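You operate a simulated robot arm through the tools that you are given. There is no shell and no other tool. Be economical: measure what you need, move in short steps, check, and stop when the job is done.

Carry out the task below with a simulated two-armed robot. There is one attempt and no reset: what you move stays moved.

TASK
Rub the red book's grime off with the pad; press the pan down and sweep the crumbs in.
Fine: pad and soft brush go back where they lay. Set down upright: cleaning pad, soft brush. What is to be rubbed or washed off counts as gone when no trace of it is left.

The check looks at the end state, three seconds after you hand in, the way a careful person would. Anything else that was tipped, shoved, dropped, spilled or broken makes it a failure.

THE ROBOT
Two 7-joint arms with two-finger parallel grippers on one trunk, on a base that drives. Base frame: it is fixed to the floor where the robot stands at the start and does not move with it; the origin is under the middle of the robot, x ahead of it, y to its left, z up; the surface under the hand at the start is at about z = 850. Units: mm, rad, N and s.
The left shoulder is at the start at [70, 163, 1170], the right one opposite. With the tool pointing down near the work surface each hand reaches from about 400 to 880 mm from the robot's upright axis, wherever it stands, measured 20 degrees to its own side. Places, roughly: crumbs [400, 300, 900]. Payload 3.43 kg a hand.
The tool frame of a hand sits at the grasp point between the pads (the TCP): z along the fingers, y along the line on which they close. The tips reach 34 mm beyond it. The gripper opens to 128 mm. The fingers are 24 mm wide and 12 mm thick; the gripper's body (48 by 130 mm) begins 96 mm behind the TCP.
Orientation is that of the tool frame in the base frame, as [roll, pitch, yaw] about the fixed x, y, z axes, in that order (R = Rz(yaw) Ry(pitch) Rx(roll)). With the fingers straight down and closing along the base's y, the tool's x points along the base's -x, its y along +y and its z along -z.

THE INTERFACE
- The arms move only by the tool send_rows. It takes "left_moves", "right_moves" or both (then of equal length, played together; a hand with none holds still); each is a list that holds one entry, the list of rows, each a list of 7 numbers: the opening, from 0 (shut) to 1 (fully open), then the shift along the tool's x, y, z in units of 25 mm (1.0 is 25 mm), then the turn, a rotation vector about the tool's x, y, z in units of 4 degrees (1.0 is 4 degrees). In form: [[[fingers, x, y, z, rx, ry, rz], ...]]. A call has 1 to 10 rows; each row shifts and turns the commanded pose from where the row before left it, along the tool's axes as they then stand. A call with a number of a shift or a turn outside -1 to 1 is refused whole. Rows are played at 5 a second. More than 50 mm and 0.15 rad between two rows, or a gripper value outside its range, and nothing of the call is played. Where a pose cannot be reached the arm comes as near as it can. A force on the tool above 40 N (or 10 N above the force at the start of the call, whichever is more), or a blocked arm, ends the call early, and 0.2 s more pass. Each finger travels about 153 mm/s and halts on what it meets, pressing with about 23 N; the grip force reading is that of the motor and also rises with nothing between the fingers. The clock runs only during rows and for 0.2 s after the last one: add rows that do not move to give the fingers time. The reply holds the time, the measured pose of the TCP, the force on the tool along the base axes, the opening and the grip force, in the units named above and with some noise, with the torque about the TCP (base axes, N m) and any sound that the robot's microphone picked up, and new pictures: "views" is both (left out), scene, wrist or none (wrist: the cameras of the hands that moved).
- Cameras (640 x 400 px; columns grow to the right, rows downward): "scene" is now at [128.6, 35.3, 1393.1]; the picture's right is [0.40, -0.92, 0.00], its down [-0.56, -0.24, -0.79] and it looks along [0.73, 0.32, -0.61] (base axes); focal length 273 px, centre (320, 200). "left" rides on the left gripper at [76, 11, -160] in its tool frame; the picture's right is [-0.15, 0.99, 0.00], its down [-0.88, -0.13, -0.46] and it looks along [-0.45, -0.07, 0.89] (tool axes); focal length 234 px, centre (320, 200). "right" rides on the right gripper at [76, -11, -160] in its tool frame; the picture's right is [0.15, 0.99, 0.00], its down [-0.88, 0.13, -0.46] and it looks along [-0.45, 0.07, 0.89] (tool axes); focal length 234 px, centre (320, 200). There is no depth. A picture from a camera that has moved, and an enlarged one, comes with that camera's place and axes in the base frame and with its lens.
- lift_body(by): slides the trunk up (or, below 0, down) by that many mm; the arms and the scene camera ride with it, the base frame stays. It gives what a move gives, with no picture.
- drive_base(legs): drives the robot by 1 to 6 legs, each [ahead, left, turn to the left] in mm, mm and rad, along the robot's own axes; the way and the turn of a leg run together, so that a leg with both is an arc; at most 1500 mm and 3.142 rad a leg. The arms and the cameras ride along, it lands a little off, and it stops where it bumps. It gives what a move gives, and a new picture of the scene camera.
- head_to(pan, tilt): turns the head with the scene camera to pan (to the left, within 1.501 rad either way) and tilt (down, from -0.506 to 1.204), counted from straight ahead of the robot. It gives what a move gives, and a new picture of the scene camera.
- inspect(camera, box): a new picture of the part [left, top, right, bottom] of that camera's present view, enlarged. The clock stands still meanwhile.
- hand_in(): hands the job in; it is judged then, once.

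Go step by step. Nothing tells you exact positions but the pictures and the camera data: compare them with the known pose of the tool, close in by small moves and look again before you grip or let go. The budget is 120 turns and 260 pictures, counting those below and the enlarged ones. Unless the task says otherwise, let go and move clear before handing in, and close with one line.

The tools are called as a command line: name --argument value ..., lists and objects as JSON in quotes. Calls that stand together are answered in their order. send_rows: Moves the arms, as the interface text tells. Its arguments: {"type":"object","properties":{"left_moves":{"type":"array"},"right_moves":{"type":"array"},"views":{"type":"string","enum":["both","scene","wrist","none"]}},"required":[]} The other tools are called the same way: lift_body (by) slides the trunk up or down; drive_base (legs) drives the base; head_to (pan, tilt) turns the head that bears the scene camera; inspect (camera, box) takes an enlarged picture of a part of a camera's view; hand_in () hands the job in.

At the start:

```text
clock: 0.0
left_tcp_pos: [425.3, 527.0, 1221.7]
left_orientation: [-3.141, 0.001, -3.14]
left_wrist_force: [0.4, -0.5, -0.4]
left_torque: [-0.03, -0.01, 0.04]
left_opening: 128.1
left_gripper_force: 0.1
right_tcp_pos: [600.2, -13.1, 1173.7]
right_orientation: [-3.141, 0.0, -3.141]
right_wrist_force: [-0.5, -0.3, -0.6]
right_torque: [-0.03, 0.01, -0.02]
right_opening: 127.8
right_gripper_force: 0.1
trunk travel left (down, up): [-650.0, 290.0]
robot x, y, heading: [1.1, 2.3, 0.002]
head pan, tilt: [0.412, 0.653]
```

scene: 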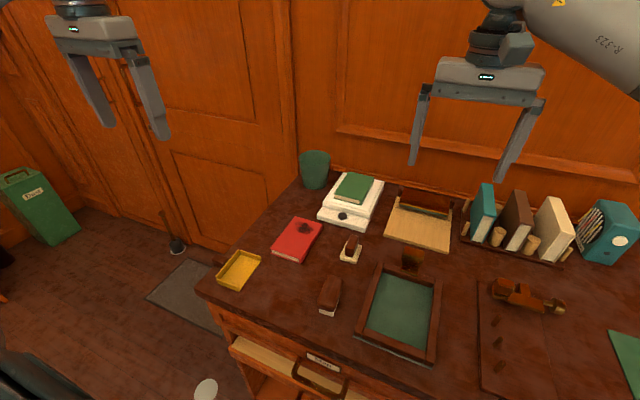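
right: 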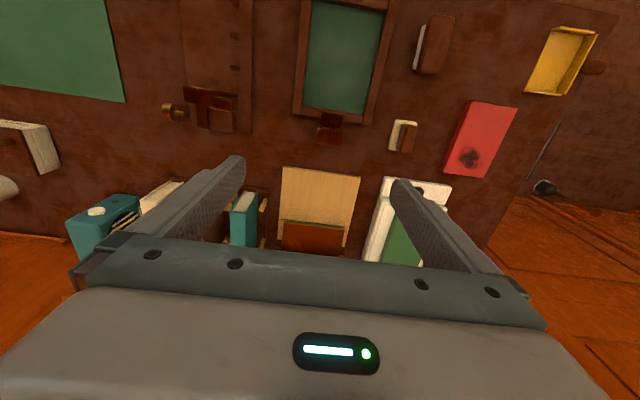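
left: 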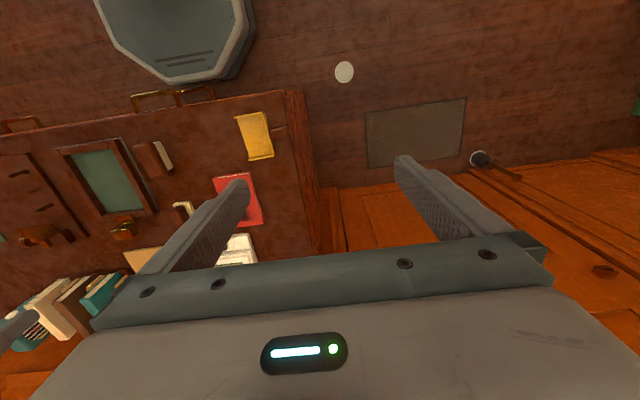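

The desk shows a red book with a dark smudge, a small pad with a handle next to it, a brush, and a yellow dustpan at the left edge. I'll enlarge these first.

inspect --camera "scene" --box '[190, 200, 390, 325]'

inspect --camera "right" --box '[380, 0, 620, 190]'

inspect --camera "left" --box '[130, 90, 310, 230]'

```text
3.20 times, centred on (290, 262) of scene
camera zoom: at [128.6, 35.3, 1393.1], right [0.4, -0.92, 0.0], down [-0.56, -0.24, -0.79], along [0.73, 0.32, -0.61], focal length 874 px, centre (416, 0)
```

zoom: 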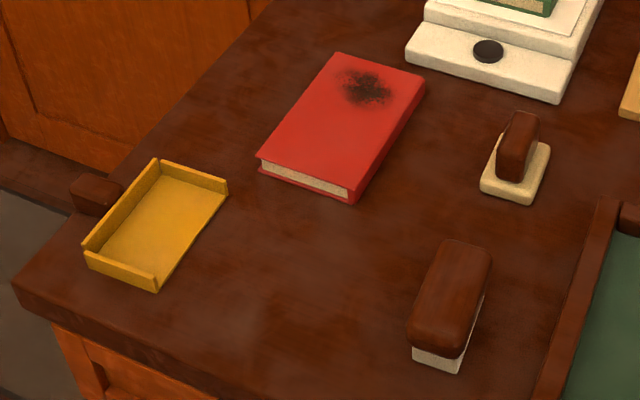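

```text
2.11 times, centred on (500, 95) of right
camera zoom: at [525.4, -23.8, 1333.2], right [-0.15, 0.99, 0.0], down [0.88, 0.13, 0.46], along [0.45, 0.07, -0.89], focal length 493 px, centre (-59, 421)
```

zoom: 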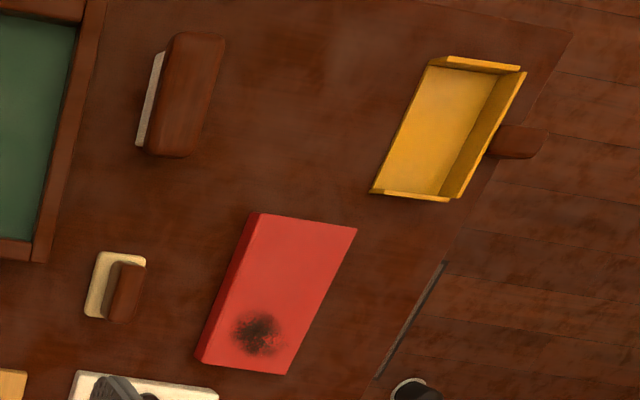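

```text
2.86 times, centred on (220, 160) of left
camera zoom: at [351.8, 539.1, 1382.7], right [0.15, 0.99, 0.0], down [0.88, -0.13, 0.46], along [0.45, -0.07, -0.89], focal length 669 px, centre (606, 314)
```

zoom: 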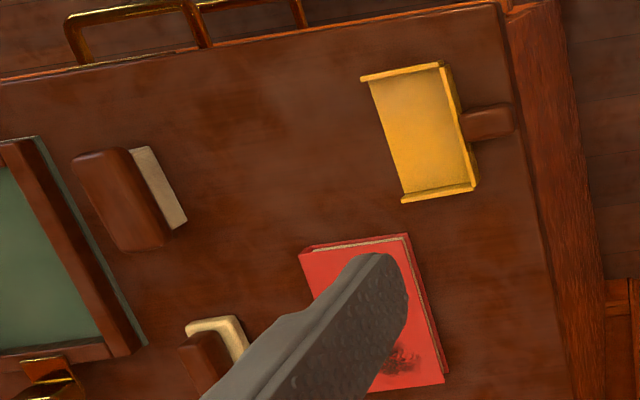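

I'll look closely for the crumbs and move the left arm out of its own view later.

inspect --camera "scene" --box '[215, 250, 325, 320]'

inspect --camera "left" --box '[150, 95, 270, 170]'

```text
5.71 times, centred on (270, 285) of scene
camera zoom: at [128.6, 35.3, 1393.1], right [0.4, -0.92, 0.0], down [-0.56, -0.24, -0.79], along [0.73, 0.32, -0.61], focal length 1561 px, centre (606, -286)
```

zoom: 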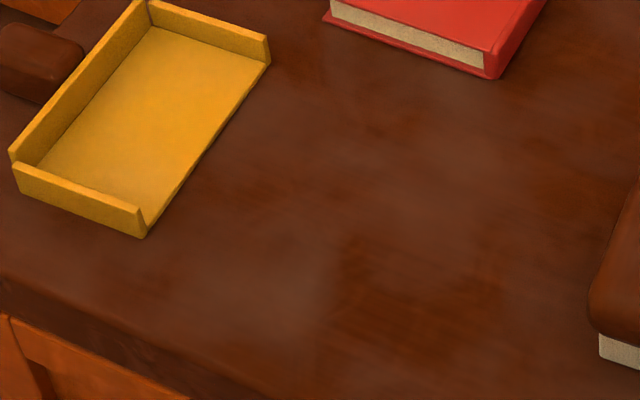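

```text
5.33 times, centred on (210, 132) of left
camera zoom: at [351.8, 539.1, 1382.7], right [0.15, 0.99, 0.0], down [0.88, -0.13, 0.46], along [0.45, -0.07, -0.89], focal length 1249 px, centre (907, 560)
```

zoom: 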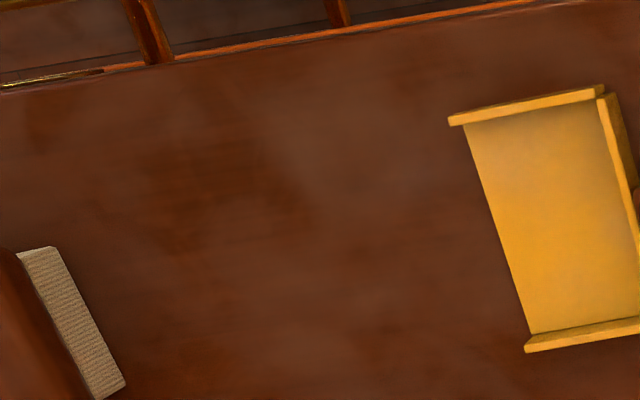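

No crumbs are visible from here. I'll bring the left wrist camera closer above the area between pan and brush.

send_rows --left_moves '[[[1, 0, -0.9, 0.8, 0, 0, 0], [1, 0, -0.9, 0.8, 0, 0, 0], [1, 0, -0.9, 0.8, 0, 0, 0], [1, 0, -0.9, 0.8, 0, 0, 0], [1, 0, -0.9, 0.8, 0, 0, 0], [1, 0, -0.9, 0.8, 0, 0, 0], [1, 0, -0.9, 0.8, 0, 0, 0], [1, 0, -0.9, 0.8, 0, 0, 0], [1, 0, -0.9, 0.8, 0, 0, 0], [1, 0, -0.9, 0.8, 0, 0, 0]]]' --views "wrist"

inspect --camera "left" --box '[160, 0, 480, 200]'

```text
clock: 2.2
left_tcp_pos: [426.3, 300.3, 1022.9]
left_orientation: [-3.141, -0.001, -3.139]
left_wrist_force: [0.6, -0.2, -1.0]
left_torque: [0.04, 0.04, -0.01]
left_opening: 127.8
left_gripper_force: 0.0
right_tcp_pos: [602.2, -14.8, 1172.8]
right_orientation: [-3.141, -0.002, -3.141]
right_wrist_force: [0.3, 0.2, 0.2]
right_torque: [0.01, 0.02, 0.0]
right_opening: 128.0
right_gripper_force: 0.1
trunk travel left (down, up): [-650.0, 290.0]
robot x, y, heading: [-2.1, 0.9, 0.001]
head pan, tilt: [0.412, 0.653]
camera left: at [352.5, 311.2, 1183.1], right [0.14, 0.99, 0.0], down [0.88, -0.13, 0.46], along [0.45, -0.07, -0.89], focal length 234 px, centre (320, 200)
```

left: 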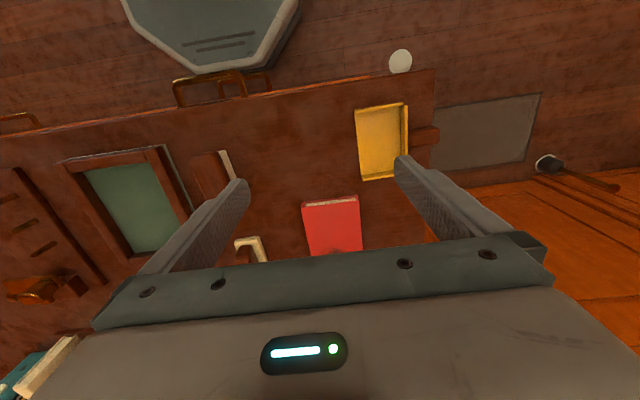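

```text
2.00 times, centred on (320, 100) of left
camera zoom: at [352.5, 311.2, 1183.1], right [0.14, 0.99, 0.0], down [0.88, -0.13, 0.46], along [0.45, -0.07, -0.89], focal length 468 px, centre (320, 400)
```

zoom: 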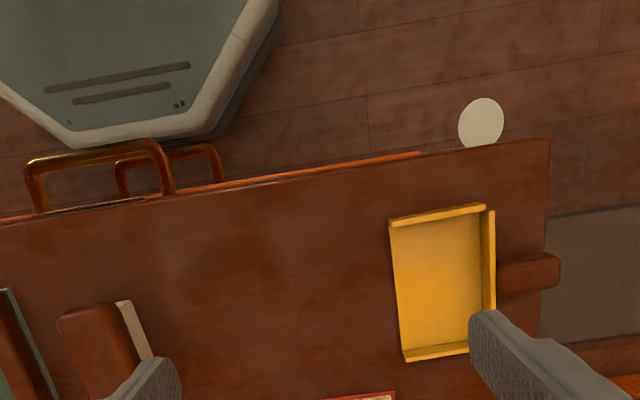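

Still no crumbs visible. I'll check the front of the desk (drawers) and other areas.

inspect --camera "scene" --box '[180, 270, 420, 400]'

inspect --camera "scene" --box '[340, 160, 640, 400]'

inspect --camera "left" --box '[200, 70, 380, 182]'

```text
2.67 times, centred on (300, 335) of scene
camera zoom: at [129.7, 34.3, 1393.1], right [0.4, -0.92, 0.0], down [-0.56, -0.24, -0.79], along [0.73, 0.32, -0.61], focal length 728 px, centre (373, -160)
```

zoom: 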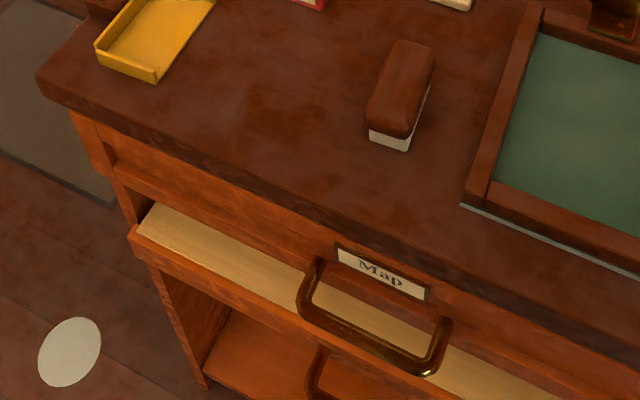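

```text
1.67 times, centred on (490, 280) of scene
camera zoom: at [129.7, 34.3, 1393.1], right [0.4, -0.92, 0.0], down [-0.56, -0.24, -0.79], along [0.73, 0.32, -0.61], focal length 455 px, centre (37, 67)
```

zoom: 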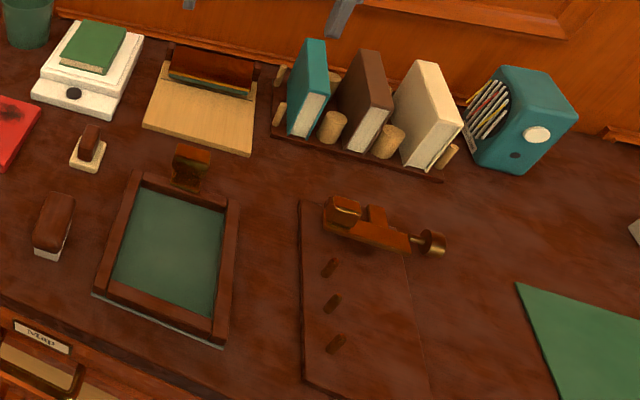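

```text
3.56 times, centred on (290, 126) of left
camera zoom: at [352.5, 311.2, 1183.1], right [0.14, 0.99, 0.0], down [0.88, -0.13, 0.46], along [0.45, -0.07, -0.89], focal length 833 px, centre (427, 463)
```

zoom: 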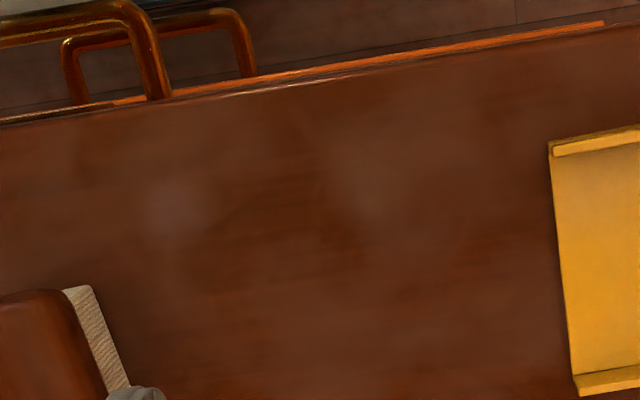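

I'll zoom in very tightly on the stated crumbs spot.

inspect --camera "left" --box '[285, 100, 345, 138]'

inspect --camera "left" --box '[225, 100, 285, 138]'

```text
10.53 times, centred on (315, 119) of left
camera zoom: at [352.5, 311.2, 1183.1], right [0.14, 0.99, 0.0], down [0.88, -0.13, 0.46], along [0.45, -0.07, -0.89], focal length 2465 px, centre (373, 1053)
```

zoom: 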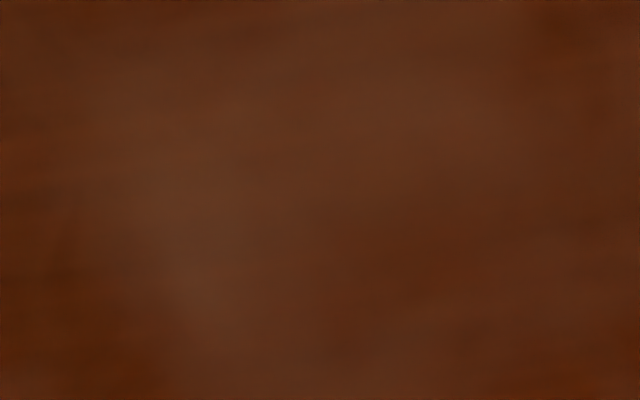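

```text
10.53 times, centred on (255, 119) of left
camera zoom: at [352.5, 311.2, 1183.1], right [0.14, 0.99, 0.0], down [0.88, -0.13, 0.46], along [0.45, -0.07, -0.89], focal length 2465 px, centre (1004, 1053)
```

zoom: 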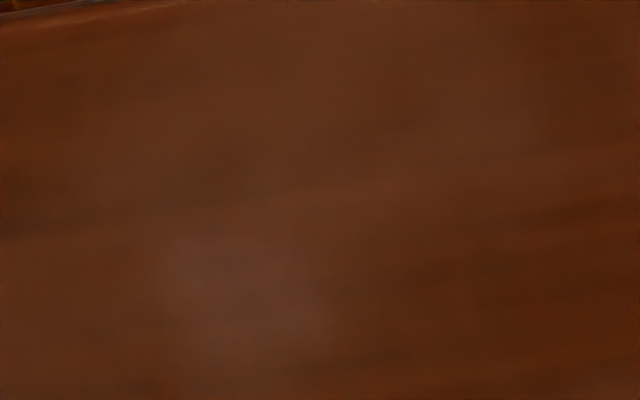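

No crumbs are visible there yet; they may show up once the book is rubbed. Next I'll take the cleaning pad (about [593, 153]) with the left hand, so I'm moving above it.

send_rows --left_moves '[[[1, -0.84, -0.73, 0, 0, 0, 0], [1, -0.84, -0.73, 0, 0, 0, 0], [1, -0.84, -0.73, 0, 0, 0, 0], [1, -0.84, -0.73, 0, 0, 0, 0], [1, -0.84, -0.73, 0, 0, 0, 0], [1, -0.84, -0.73, 0, 0, 0, 0], [1, -0.84, -0.73, 0, 0, 0, 0], [1, -0.84, -0.73, 0, 0, 0, 0]]]' --right_moves '[[[1, 0, -1, 0, 0, 0, 0], [1, 0, -1, 0, 0, 0, 0], [1, 0, -1, 0, 0, 0, 0], [1, 0, -1, 0, 0, 0, 0], [1, 0, -1, 0, 0, 0, 0], [1, 0, -1, 0, 0, 0, 0], [1, 0, 0, 0, 0, 0, 0], [1, 0, 0, 0, 0, 0, 0]]]' --views "wrist"

inspect --camera "left" --box '[240, 80, 400, 190]'

```text
clock: 4.0
left_tcp_pos: [591.4, 161.4, 1021.5]
left_orientation: [-3.141, 0.0, -3.14]
left_wrist_force: [0.1, 0.3, -0.1]
left_torque: [-0.03, 0.05, -0.02]
left_opening: 128.1
left_gripper_force: 0.1
left hand out of reach, approached as far as the arm can: row 8
right_tcp_pos: [603.7, -161.4, 1173.1]
right_orientation: [-3.142, 0.001, -3.141]
right_wrist_force: [1.0, 1.2, -1.1]
right_torque: [-0.02, 0.04, -0.03]
right_opening: 128.0
right_gripper_force: 0.0
trunk travel left (down, up): [-650.0, 290.0]
robot x, y, heading: [-0.9, -1.2, -0.001]
head pan, tilt: [0.412, 0.653]
camera right: at [528.3, -172.4, 1332.6], right [-0.15, 0.99, 0.0], down [0.88, 0.13, 0.45], along [0.45, 0.07, -0.89], focal length 234 px, centre (320, 200)
camera left: at [517.0, 172.8, 1182.9], right [0.14, 0.99, 0.0], down [0.88, -0.13, 0.46], along [0.45, -0.07, -0.89], focal length 234 px, centre (320, 200)
```

right: 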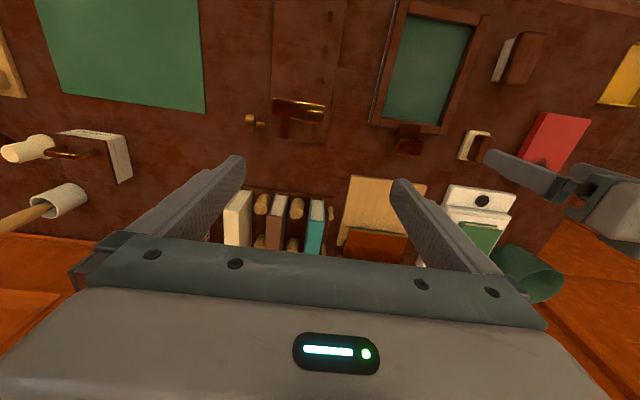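
left: 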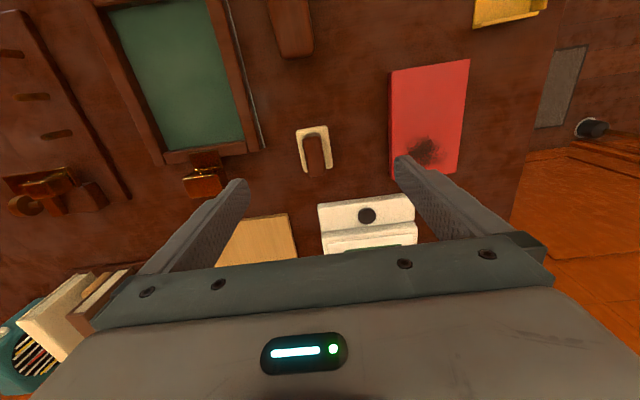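

```text
3.64 times, centred on (320, 135) of left
camera zoom: at [517.0, 172.8, 1182.9], right [0.14, 0.99, 0.0], down [0.88, -0.13, 0.46], along [0.45, -0.07, -0.89], focal length 852 px, centre (320, 436)
```

zoom: 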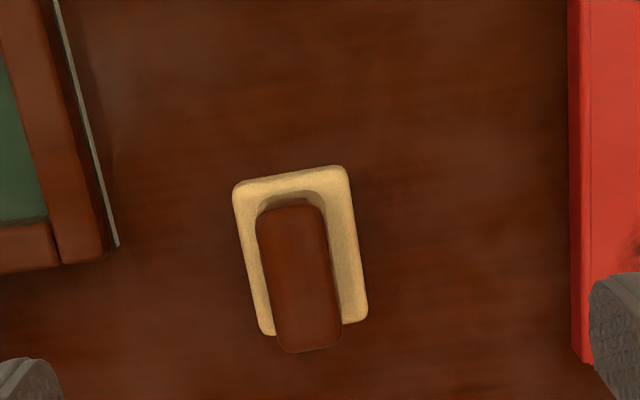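

The pad sits square to the axes at about [601, 153]. I'll lower toward it with a half-open gripper and measure its height.

send_rows --left_moves '[[[0.5, 0, 0, 1, 0, 0, 0], [0.5, 0, 0, 1, 0, 0, 0], [0.5, 0, 0, 0.5, 0, 0, 0], [0.5, 0, 0, 0, 0, 0, 0]]]' --views "wrist"

inspect --camera "left" --box '[240, 80, 400, 190]'

inspect --camera "scene" --box '[310, 210, 390, 280]'

```text
clock: 5.0
left_tcp_pos: [584.3, 174.0, 964.9]
left_orientation: [-3.14, 0.002, -3.14]
left_wrist_force: [0.1, -0.4, 0.3]
left_torque: [0.0, 0.0, -0.01]
left_opening: 63.7
left_gripper_force: 0.0
left hand out of reach, approached as far as the arm can: row 1, 2, 3
right_tcp_pos: [604.0, -160.1, 1172.0]
right_orientation: [-3.14, 0.0, -3.139]
right_wrist_force: [0.0, -0.2, 0.7]
right_torque: [0.01, 0.03, -0.01]
right_opening: 127.9
right_gripper_force: 0.1
trunk travel left (down, up): [-650.0, 290.0]
robot x, y, heading: [-1.9, -1.3, -0.0]
head pan, tilt: [0.412, 0.653]
camera left: at [509.4, 185.0, 1124.4], right [0.15, 0.99, 0.0], down [0.88, -0.13, 0.46], along [0.45, -0.07, -0.89], focal length 234 px, centre (320, 200)
```

left: 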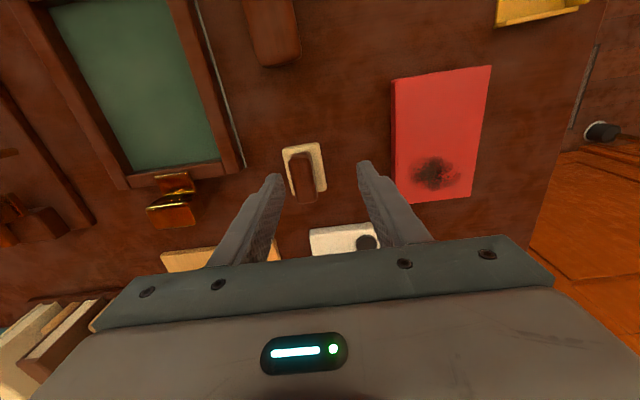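

```text
3.64 times, centred on (320, 135) of left
camera zoom: at [509.4, 185.0, 1124.4], right [0.15, 0.99, 0.0], down [0.88, -0.13, 0.46], along [0.45, -0.07, -0.89], focal length 852 px, centre (320, 436)
```

zoom: 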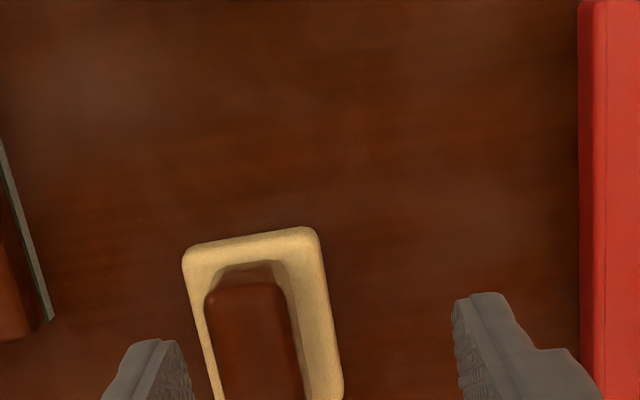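

```text
5.71 times, centred on (350, 245) of scene
camera zoom: at [129.0, 35.1, 1393.1], right [0.4, -0.92, 0.0], down [-0.56, -0.24, -0.79], along [0.73, 0.32, -0.61], focal length 1561 px, centre (149, -57)
```

zoom: 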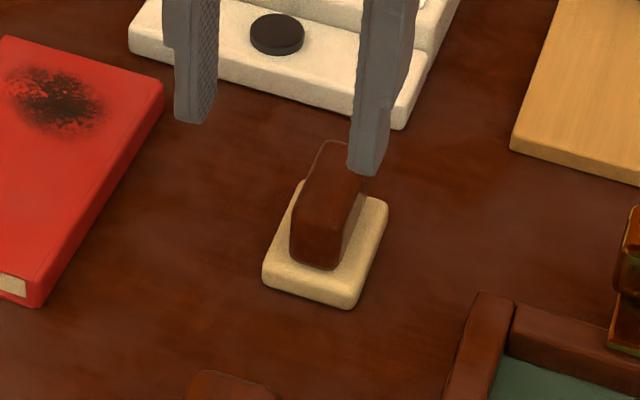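

The left hand is jammed against some joint limit here. I'll rise a little and test whether a turn of the wrist frees it.

send_rows --left_moves '[[[0.5, 0, 0, -1, 0, 0, 0], [0.5, 0, 0.5, -1, 0, 0, 1], [0.5, 0, 0, 0, 0, 0, 1], [0.5, 0, 0, 0, 0, 0, 1], [0.5, 0, 0, 0, 0, 0, 1], [0.5, -0.4, -0.5, 0, 0, 0, 0], [0.5, -0.4, -0.5, 0, 0, 0, 0], [0.5, 0, -0.5, 0, 0, 0, 0]]]' --views "scene"

```text
clock: 6.8
left_tcp_pos: [585.5, 159.2, 1016.1]
left_orientation: [-3.141, 0.002, 2.865]
left_wrist_force: [-0.6, 0.5, -0.3]
left_torque: [0.0, -0.01, 0.0]
left_opening: 63.8
left_gripper_force: 0.1
left hand out of reach, approached as far as the arm can: row 7, 8
right_tcp_pos: [602.5, -161.0, 1173.7]
right_orientation: [3.141, -0.002, -3.141]
right_wrist_force: [-0.3, -0.2, 0.1]
right_torque: [0.02, -0.02, 0.03]
right_opening: 128.0
right_gripper_force: 0.1
trunk travel left (down, up): [-650.0, 290.0]
robot x, y, heading: [2.4, 1.9, 0.001]
head pan, tilt: [0.412, 0.653]
camera scene: at [127.9, 35.0, 1393.2], right [0.4, -0.92, 0.0], down [-0.56, -0.24, -0.79], along [0.73, 0.32, -0.61], focal length 273 px, centre (320, 200)
```

scene: 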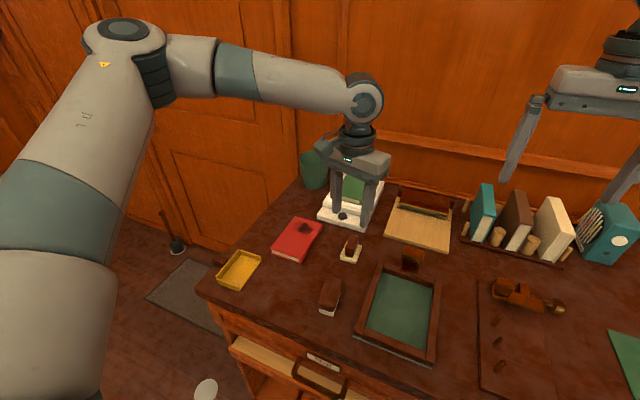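

The elbow-out posture means the left hand cannot cross this far inward. I'll straighten it and drive the base 150 mm to the right so the pad, book and pan lie on the left hand's side.

send_rows --left_moves '[[[0.5, 0, 0.5, -1, 0, 0, -1], [0.5, 0, 0.5, -1, 0, 0, -1], [0.5, 0, 0.5, 0, 0, 0, -1], [0.5, 0, 0, 0, 0, 0, -1]]]' --views "none"

drive_base --legs '[[0, -150, 0]]'

```text
clock: 7.8
left_tcp_pos: [593.1, 196.4, 1066.3]
left_orientation: [3.141, 0.0, -3.141]
left_wrist_force: [0.3, -0.7, -0.2]
left_torque: [0.03, 0.01, -0.04]
left_opening: 63.9
left_gripper_force: 0.0
right_tcp_pos: [601.8, -161.1, 1173.5]
right_orientation: [3.138, 0.001, 3.141]
right_wrist_force: [0.0, 0.3, 0.4]
right_torque: [0.0, -0.01, -0.02]
right_opening: 128.3
right_gripper_force: 0.0
trunk travel left (down, up): [-650.0, 290.0]
robot x, y, heading: [4.2, 0.0, 0.004]
head pan, tilt: [0.412, 0.653]
```

```text
clock: 9.2
left_tcp_pos: [594.0, 43.9, 1065.2]
left_orientation: [3.141, 0.001, -3.139]
left_wrist_force: [-0.2, 0.4, 0.2]
left_torque: [-0.01, 0.01, -0.01]
left_opening: 63.9
left_gripper_force: 0.2
right_tcp_pos: [602.9, -312.4, 1173.0]
right_orientation: [-3.14, 0.0, -3.14]
right_wrist_force: [-0.7, -0.2, -0.3]
right_torque: [-0.01, 0.0, 0.02]
right_opening: 128.1
right_gripper_force: 0.1
trunk travel left (down, up): [-650.0, 290.0]
robot x, y, heading: [1.2, -154.8, 0.002]
head pan, tilt: [0.412, 0.653]
camera scene: at [128.7, -117.7, 1393.1], right [0.4, -0.92, 0.0], down [-0.56, -0.25, -0.79], along [0.73, 0.32, -0.61], focal length 273 px, centre (320, 200)
```

scene: 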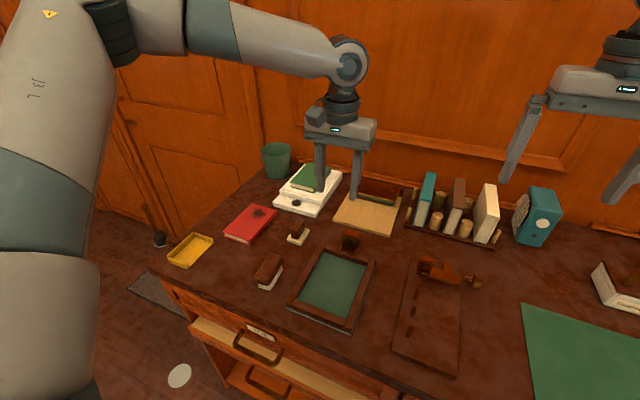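

The base moved well. Now I'll bring the left hand above the pad.

send_rows --left_moves '[[[0.5, -0.06, 0.87, 0.5, 0, 0, 0], [0.5, -0.06, 0.87, 0.7, 0, 0, 0], [0.5, -0.06, 0.87, 0.8, 0, 0, 0], [0.5, -0.06, 0.87, 0.8, 0, 0, 0], [0.5, -0.06, 0.87, 0.9, 0, 0, 0], [0.5, 0, 0, 0, 0, 0, 0]]]' --views "wrist"

inspect --camera "left" --box '[240, 80, 400, 240]'

inspect --camera "scene" --box '[260, 190, 340, 260]'

```text
clock: 10.6
left_tcp_pos: [598.8, 152.9, 974.7]
left_orientation: [3.141, 0.0, -3.137]
left_wrist_force: [-0.5, -1.0, 1.1]
left_torque: [0.03, -0.05, 0.0]
left_opening: 63.7
left_gripper_force: 0.1
right_tcp_pos: [602.2, -315.5, 1172.9]
right_orientation: [3.141, -0.001, -3.14]
right_wrist_force: [1.0, 0.5, 0.5]
right_torque: [0.01, 0.01, 0.02]
right_opening: 128.1
right_gripper_force: 0.1
trunk travel left (down, up): [-650.0, 290.0]
robot x, y, heading: [-0.9, -153.8, 0.006]
head pan, tilt: [0.412, 0.653]
camera left: at [524.1, 164.2, 1135.0], right [0.14, 0.99, 0.0], down [0.88, -0.13, 0.46], along [0.45, -0.07, -0.89], focal length 234 px, centre (320, 200)
```

left: 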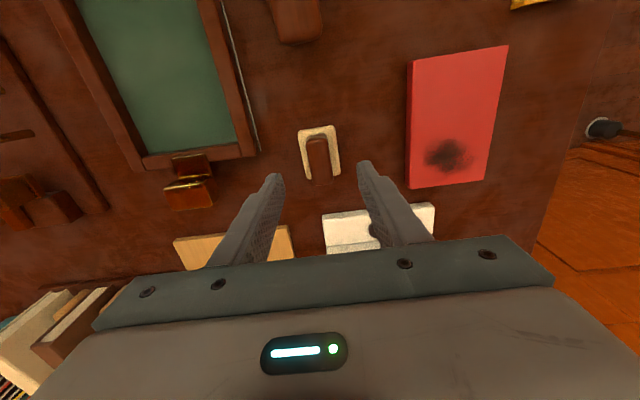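

```text
2.50 times, centred on (320, 160) of left
camera zoom: at [524.1, 164.2, 1135.0], right [0.14, 0.99, 0.0], down [0.88, -0.13, 0.46], along [0.45, -0.07, -0.89], focal length 585 px, centre (320, 300)
```

zoom: 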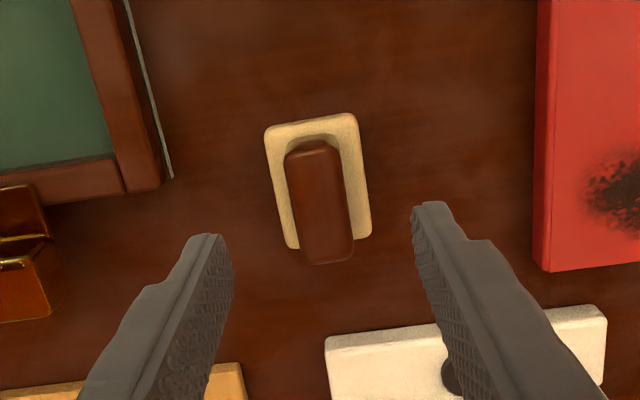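

```text
5.71 times, centred on (300, 225) of scene
camera zoom: at [128.4, -119.4, 1393.2], right [0.4, -0.92, 0.0], down [-0.56, -0.24, -0.79], along [0.73, 0.32, -0.61], focal length 1561 px, centre (434, 57)
```

zoom: 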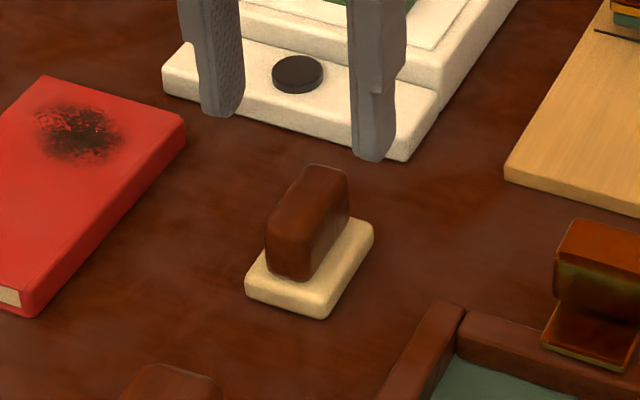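

The pad handle tops out near z = 902 and its base near 860. I'll lower to TCP z ≈ 905 and close.

send_rows --left_moves '[[[0.5, 0, 0, 0.9, 0, 0, 0], [0.5, 0, 0, 0.9, 0, 0, 0], [0.5, 0, 0, 0.9, 0, 0, 0], [0.5, 0, 0, 0, 0, 0, 0]]]' --views "wrist"

inspect --camera "scene" --box '[260, 190, 340, 260]'

```text
clock: 11.6
left_tcp_pos: [598.4, 153.0, 905.8]
left_orientation: [3.141, -0.001, -3.137]
left_wrist_force: [0.5, 0.8, 0.2]
left_torque: [0.01, 0.02, 0.03]
left_opening: 63.9
left_gripper_force: 0.0
right_tcp_pos: [602.7, -314.9, 1173.0]
right_orientation: [-3.141, 0.0, -3.139]
right_wrist_force: [0.5, -0.8, 0.7]
right_torque: [-0.03, -0.01, -0.02]
right_opening: 128.1
right_gripper_force: 0.1
trunk travel left (down, up): [-650.0, 290.0]
robot x, y, heading: [4.0, -153.5, 0.004]
head pan, tilt: [0.412, 0.653]
camera left: at [524.7, 163.5, 1066.8], right [0.14, 0.99, 0.0], down [0.88, -0.13, 0.46], along [0.45, -0.06, -0.89], focal length 234 px, centre (320, 200)
```

left: 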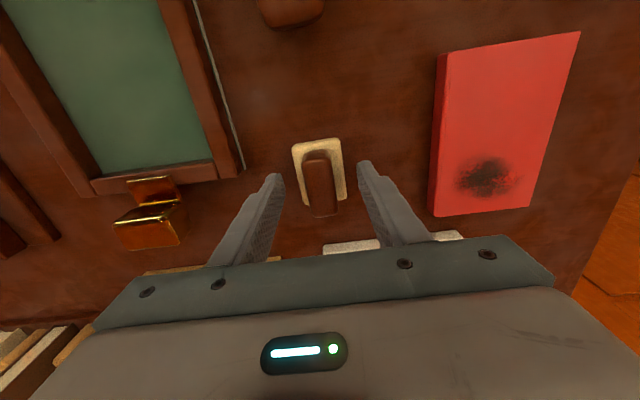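

```text
5.71 times, centred on (300, 225) of scene
camera zoom: at [128.4, -118.9, 1393.2], right [0.4, -0.92, 0.0], down [-0.56, -0.24, -0.79], along [0.73, 0.32, -0.61], focal length 1561 px, centre (434, 57)
```

zoom: 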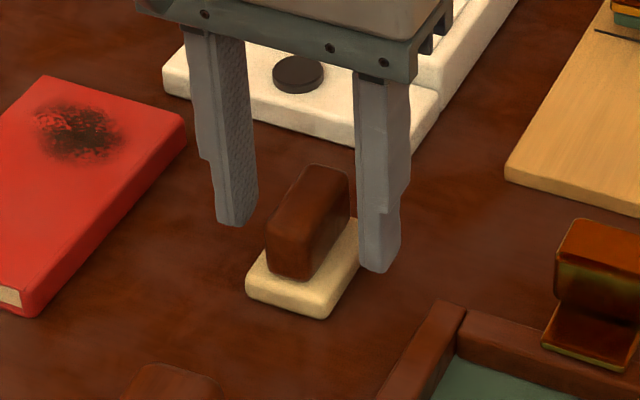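

Aligned. I'll sink 5 mm more and close on the handle.

send_rows --left_moves '[[[0.5, 0, 0, 0.2, 0, 0, 0], [0.2, 0, 0, 0, 0, 0, 0], [0.1, 0, 0, 0, 0, 0, 0], [0, 0, 0, 0, 0, 0, 0], [0, 0, 0, 0, 0, 0, 0]]]' --views "wrist"

inspect --camera "scene" --box '[220, 190, 340, 270]'

```text
clock: 12.8
left_tcp_pos: [599.2, 152.1, 902.1]
left_orientation: [-3.141, 0.001, -3.137]
left_wrist_force: [-0.2, -0.9, 0.3]
left_torque: [-0.02, -0.01, -0.01]
left_opening: 22.9
left_gripper_force: 22.6
right_tcp_pos: [603.0, -313.1, 1172.7]
right_orientation: [-3.141, -0.001, -3.139]
right_wrist_force: [-1.0, 0.2, 0.0]
right_torque: [0.03, -0.01, 0.04]
right_opening: 127.9
right_gripper_force: 0.0
trunk travel left (down, up): [-650.0, 290.0]
robot x, y, heading: [4.7, -154.1, 0.004]
head pan, tilt: [0.412, 0.653]
camera left: at [525.7, 163.9, 1062.3], right [0.14, 0.99, 0.0], down [0.88, -0.13, 0.46], along [0.45, -0.07, -0.89], focal length 234 px, centre (320, 200)
```

left: 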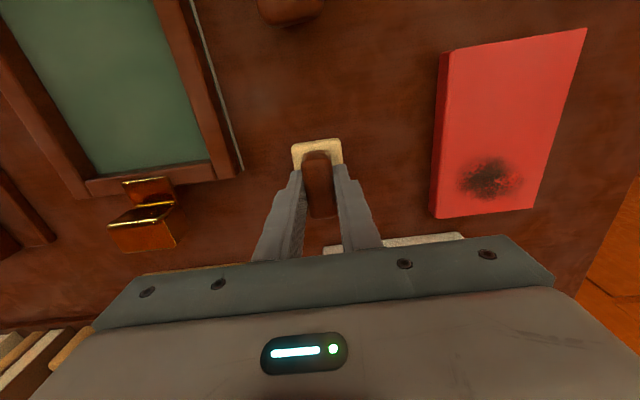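

```text
5.00 times, centred on (280, 230) of scene
camera zoom: at [128.7, -118.7, 1393.1], right [0.4, -0.92, 0.0], down [-0.56, -0.24, -0.79], along [0.73, 0.32, -0.61], focal length 1366 px, centre (520, 50)
```

zoom: 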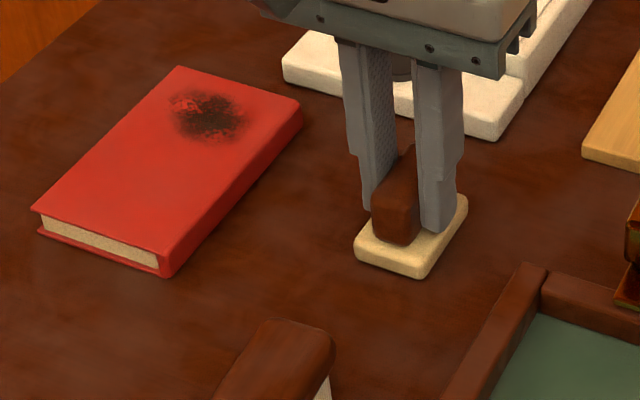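

The pad is held (opening 23 mm). I'll lift it 40 mm and carry it over the grime, at about [620, 298].

send_rows --left_moves '[[[0, 0, 0, -0.8, 0, 0, 0], [0, 0, 0, -0.8, 0, 0, 0], [0, -0.15, 0.97, 0, 0, 0, 0], [0, -0.15, 0.97, 0, 0, 0, 0], [0, -0.15, 0.97, 0, 0, 0, 0], [0, -0.15, 0.97, 0, 0, 0, 0], [0, -0.15, 0.97, 0, 0, 0, 0], [0, -0.05, 0.97, 0, 0, 0, 0], [0, 0, 0, 0, 0, 0, 0]]]' --views "wrist"

inspect --camera "scene" --box '[200, 170, 320, 250]'

```text
clock: 14.8
left_tcp_pos: [619.4, 299.4, 938.5]
left_orientation: [-3.141, 0.001, -3.137]
left_wrist_force: [0.4, 0.4, -0.2]
left_torque: [0.0, -0.01, -0.02]
left_opening: 23.1
left_gripper_force: 22.9
right_tcp_pos: [603.6, -314.9, 1173.4]
right_orientation: [3.14, 0.0, -3.14]
right_wrist_force: [0.4, -0.3, 0.0]
right_torque: [0.03, 0.02, 0.01]
right_opening: 127.9
right_gripper_force: 0.1
trunk travel left (down, up): [-650.0, 290.0]
robot x, y, heading: [0.8, -158.2, 0.002]
head pan, tilt: [0.412, 0.653]
camera left: at [545.8, 310.3, 1099.7], right [0.14, 0.99, 0.0], down [0.88, -0.13, 0.46], along [0.45, -0.07, -0.89], focal length 234 px, centre (320, 200)
```

left: 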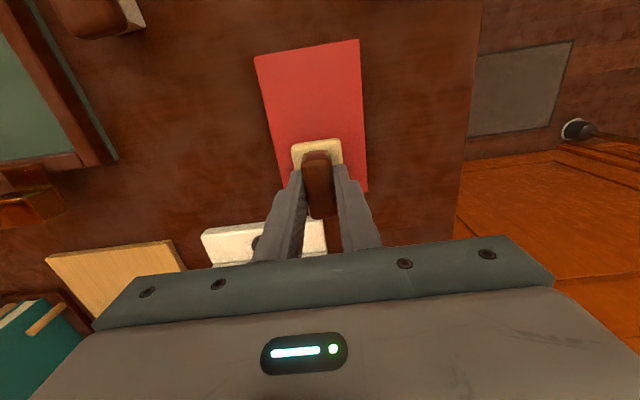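

```text
5.00 times, centred on (260, 210) of scene
camera zoom: at [128.9, -119.3, 1393.1], right [0.4, -0.92, 0.0], down [-0.56, -0.24, -0.79], along [0.73, 0.32, -0.61], focal length 1366 px, centre (620, 150)
```

zoom: 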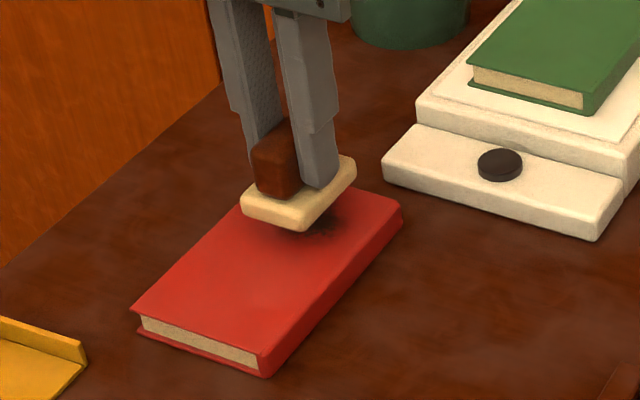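

The pad hovers right over the stain. I'll lower it in small steps until contact.

send_rows --left_moves '[[[0, 0, 0, 0.4, 0, 0, 0], [0, 0, 0, 0.16, 0, 0, 0], [0, 0, 0, 0.08, 0, 0, 0], [0, 0, 0, 0, 0, 0, 0]]]' --views "none"

inspect --camera "scene" --box '[200, 170, 320, 250]'

```text
clock: 15.8
left_tcp_pos: [620.5, 298.7, 923.3]
left_orientation: [3.141, -0.001, -3.137]
left_wrist_force: [0.0, 0.0, -0.7]
left_torque: [0.02, -0.01, -0.04]
left_opening: 23.0
left_gripper_force: 22.8
right_tcp_pos: [603.5, -314.2, 1174.1]
right_orientation: [-3.141, 0.0, -3.14]
right_wrist_force: [0.6, 0.6, 0.0]
right_torque: [0.01, 0.01, -0.05]
right_opening: 128.2
right_gripper_force: 0.1
trunk travel left (down, up): [-650.0, 290.0]
robot x, y, heading: [1.3, -151.6, 0.006]
head pan, tilt: [0.412, 0.653]
```

```text
5.00 times, centred on (260, 210) of scene
camera zoom: at [128.8, -118.7, 1393.1], right [0.4, -0.92, 0.0], down [-0.56, -0.24, -0.79], along [0.73, 0.32, -0.61], focal length 1366 px, centre (620, 150)
```

zoom: 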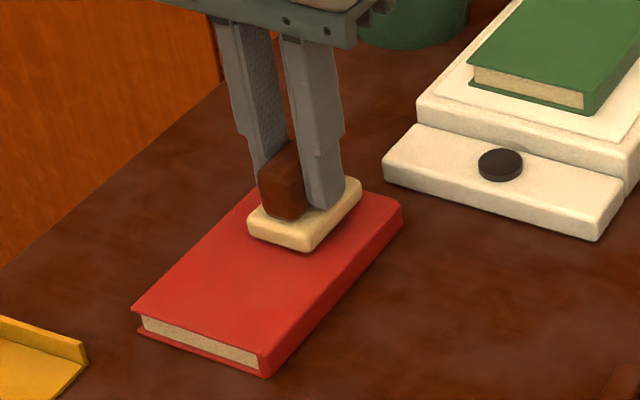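

send_rows --left_moves '[[[0, 0, 0, 0.08, 0, 0, 0], [0, 0, 0, 0.08, 0, 0, 0], [0, 0, 0, 0, 0, 0, 0]]]' --views "none"

```text
clock: 16.6
left_tcp_pos: [618.8, 298.6, 921.7]
left_orientation: [-3.139, 0.003, -3.139]
left_wrist_force: [-0.1, 1.5, 10.7]
left_torque: [0.02, 0.27, -0.04]
left_opening: 23.3
left_gripper_force: 22.8
right_tcp_pos: [601.2, -314.2, 1174.0]
right_orientation: [3.14, 0.001, -3.141]
right_wrist_force: [-0.1, 0.7, -0.2]
right_torque: [-0.01, 0.02, -0.01]
right_opening: 127.9
right_gripper_force: 0.1
trunk travel left (down, up): [-650.0, 290.0]
robot x, y, heading: [-2.1, -154.0, 0.001]
head pan, tilt: [0.412, 0.653]
```

Contact at about 11 N. Now I'll rub with small strokes along y and x.

send_rows --left_moves '[[[0, 0, 0.5, 0, 0, 0, 0], [0, 0, -0.5, 0, 0, 0, 0], [0, 0, -0.6, 0, 0, 0, 0], [0, 0, 0.6, 0, 0, 0, 0], [0, 0.5, 0.3, 0, 0, 0, 0], [0, -0.5, -0.3, 0, 0, 0, 0], [0, -0.4, 0.3, 0, 0, 0, 0], [0, 0.4, -0.3, 0, 0, 0, 0], [0, 0, 0.5, 0, 0, 0, 0], [0, 0, -0.5, 0, 0, 0, 0]]]' --views "wrist"

inspect --camera "scene" --box '[200, 170, 320, 250]'

```text
clock: 18.8
left_tcp_pos: [620.3, 300.3, 921.3]
left_orientation: [-3.142, -0.001, -3.136]
left_wrist_force: [-0.5, 2.1, 5.1]
left_torque: [0.12, -0.13, -0.02]
left_opening: 23.0
left_gripper_force: 23.2
right_tcp_pos: [602.2, -314.6, 1173.4]
right_orientation: [3.14, 0.002, -3.139]
right_wrist_force: [-0.1, -0.4, 0.1]
right_torque: [0.01, -0.03, 0.03]
right_opening: 127.8
right_gripper_force: 0.1
trunk travel left (down, up): [-650.0, 290.0]
robot x, y, heading: [-1.5, -155.2, -0.0]
head pan, tilt: [0.412, 0.653]
camera left: at [546.3, 310.7, 1081.8], right [0.14, 0.99, 0.0], down [0.88, -0.13, 0.46], along [0.45, -0.06, -0.89], focal length 234 px, centre (320, 200)
```

left: 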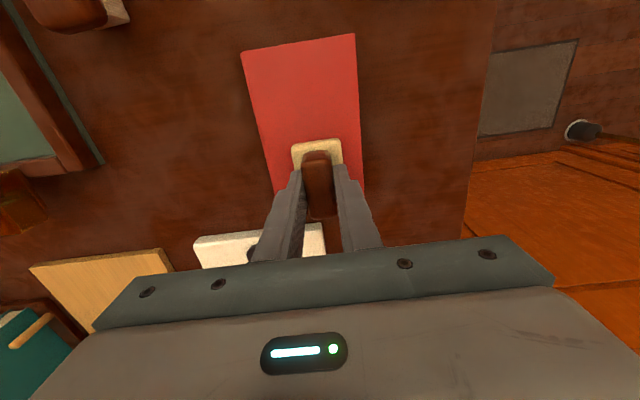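

```text
5.00 times, centred on (260, 210) of scene
camera zoom: at [128.2, -118.8, 1393.2], right [0.4, -0.92, 0.0], down [-0.56, -0.24, -0.79], along [0.73, 0.32, -0.61], focal length 1366 px, centre (620, 150)
```

zoom: 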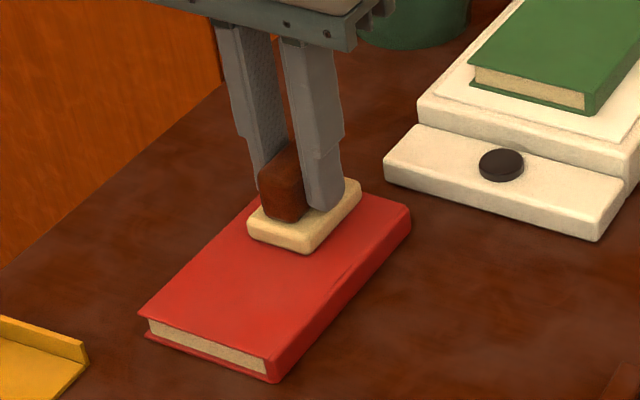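

The book slid by about 5 mm toward -y. I'll lift the pad to check the grime, then make further strokes biased in +y.

send_rows --left_moves '[[[0, 0, 0, -0.8, 0, 0, 0], [0, 1, -0.8, -0.8, 0, 0, 0], [0, 1, -1, 0, 0, 0, 0], [0, 1, -1, 0, 0, 0, 0], [0, 0, 0, 0, 0, 0, 0]]]' --views "wrist"

inspect --camera "scene" --box '[200, 170, 320, 250]'

inspect --camera "left" --box '[320, 60, 480, 240]'

```text
clock: 20.0
left_tcp_pos: [546.0, 229.0, 959.7]
left_orientation: [3.141, 0.0, -3.139]
left_wrist_force: [0.0, 0.9, -0.1]
left_torque: [0.0, 0.03, 0.01]
left_opening: 23.1
left_gripper_force: 23.1
right_tcp_pos: [604.6, -313.1, 1173.7]
right_orientation: [3.141, 0.0, -3.14]
right_wrist_force: [-1.0, 0.0, 0.9]
right_torque: [-0.02, -0.01, -0.03]
right_opening: 127.9
right_gripper_force: 0.1
trunk travel left (down, up): [-650.0, 290.0]
robot x, y, heading: [-0.0, -153.7, -0.0]
head pan, tilt: [0.412, 0.653]
camera left: at [471.4, 239.4, 1119.4], right [0.14, 0.99, 0.0], down [0.88, -0.13, 0.46], along [0.45, -0.07, -0.89], focal length 234 px, centre (320, 200)
```

left: 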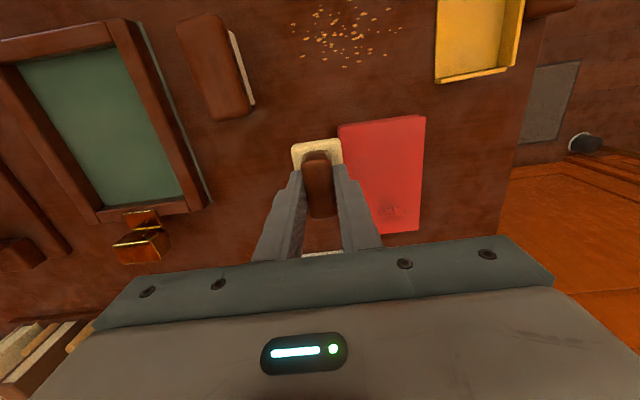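

```text
5.00 times, centred on (260, 210) of scene
camera zoom: at [129.0, -118.3, 1393.1], right [0.4, -0.92, 0.0], down [-0.56, -0.24, -0.79], along [0.73, 0.32, -0.61], focal length 1366 px, centre (620, 150)
```

zoom: 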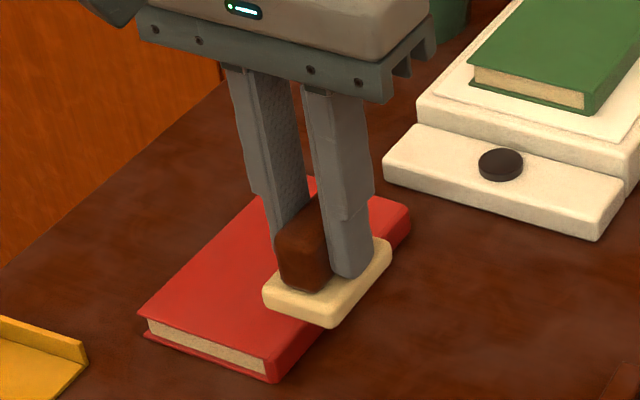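

```text
2.22 times, centred on (400, 150) of left
camera zoom: at [471.4, 239.4, 1119.4], right [0.14, 0.99, 0.0], down [0.88, -0.13, 0.46], along [0.45, -0.07, -0.89], focal length 520 px, centre (142, 311)
```

zoom: 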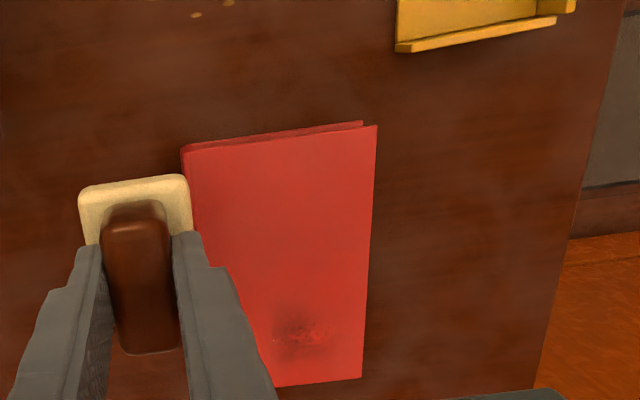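

Rubbing produced the crumbs beside the pan, and a faint trace of grime remains at about [621, 305]. I'll continue with pressed +y strokes, lifting on the return to bring the book back.

send_rows --left_moves '[[[0, -0.98, 0.9, 0, 0, 0, 0], [0, -0.98, 0.9, 0, 0, 0, 0], [0, -0.98, 0.8, 0, 0, 0, 0], [0, 0, 0, 0.9, 0, 0, 0], [0, 0, 0, 0.7, 0, 0, 0], [0, 0, 0.6, 0, 0, 0, 0], [0, 0, -0.3, -0.3, 0, 0, 0], [0, 0, -0.3, 0.3, 0, 0, 0], [0, 0, 0.6, 0, 0, 0, 0], [0, 0, 0, 0, 0, 0, 0]]]' --views "none"

inspect --camera "scene" --box '[200, 170, 320, 250]'

```text
clock: 22.2
left_tcp_pos: [618.9, 307.8, 922.1]
left_orientation: [3.142, -0.001, -3.139]
left_wrist_force: [-0.3, 0.4, 0.9]
left_torque: [0.04, -0.01, 0.0]
left_opening: 22.9
left_gripper_force: 23.3
right_tcp_pos: [603.9, -313.9, 1172.0]
right_orientation: [-3.141, -0.002, -3.139]
right_wrist_force: [0.4, -0.7, -0.1]
right_torque: [0.01, 0.02, -0.01]
right_opening: 127.7
right_gripper_force: 0.1
trunk travel left (down, up): [-650.0, 290.0]
robot x, y, heading: [-1.8, -153.8, 0.0]
head pan, tilt: [0.412, 0.653]
```

```text
5.00 times, centred on (260, 210) of scene
camera zoom: at [129.1, -119.2, 1393.1], right [0.4, -0.92, 0.0], down [-0.56, -0.24, -0.79], along [0.73, 0.32, -0.61], focal length 1366 px, centre (620, 150)
```

zoom: 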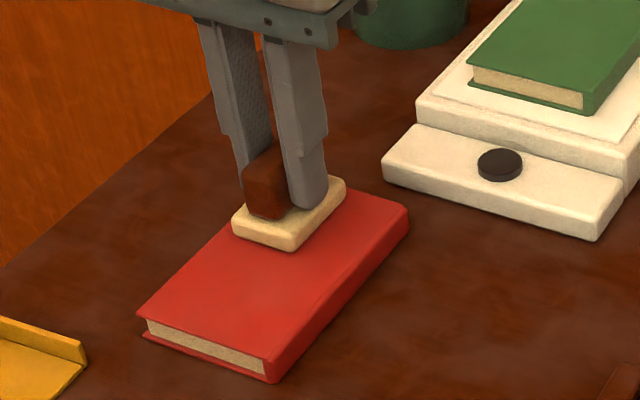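

Pressure was only about 1 N, so I'll go 2.5 mm deeper and repeat the +y strokes.

send_rows --left_moves '[[[0, 0, -0.35, -0.2, 0, 0, 0], [0, 0, -0.35, 0.3, 0, 0, 0], [0, 0, 0.7, 0, 0, 0, 0], [0, 0.2, -0.35, -0.3, 0, 0, 0], [0, 0, -0.35, 0.3, 0, 0, 0], [0, 0, 0.7, 0, 0, 0, 0], [0, -0.5, -0.35, -0.3, 0, 0, 0], [0, 0, -0.35, 0.3, 0, 0, 0], [0, 0, 0.7, 0, 0, 0, 0], [0, 0.3, 0, 0, 0, 0, 0]]]' --views "none"

inspect --camera "scene" --box '[200, 170, 320, 250]'

```text
clock: 24.4
left_tcp_pos: [621.3, 307.1, 921.0]
left_orientation: [3.139, 0.007, -3.14]
left_wrist_force: [10.2, -0.2, 22.3]
left_torque: [-0.02, 0.01, -0.01]
left_opening: 23.1
left_gripper_force: 23.1
right_tcp_pos: [602.4, -317.3, 1173.5]
right_orientation: [3.138, 0.0, -3.141]
right_wrist_force: [0.2, -0.4, -0.8]
right_torque: [0.02, -0.03, 0.0]
right_opening: 128.0
right_gripper_force: 0.0
trunk travel left (down, up): [-650.0, 290.0]
robot x, y, heading: [2.5, -155.0, 0.001]
head pan, tilt: [0.412, 0.653]
```

```text
5.00 times, centred on (260, 210) of scene
camera zoom: at [128.0, -120.9, 1393.6], right [0.4, -0.92, 0.0], down [-0.56, -0.24, -0.8], along [0.73, 0.32, -0.61], focal length 1366 px, centre (620, 150)
```

zoom: 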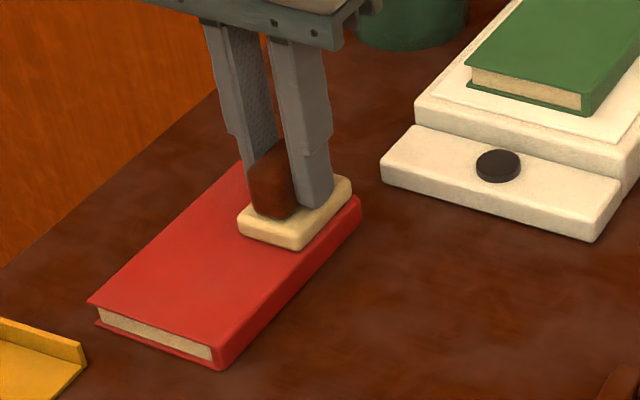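

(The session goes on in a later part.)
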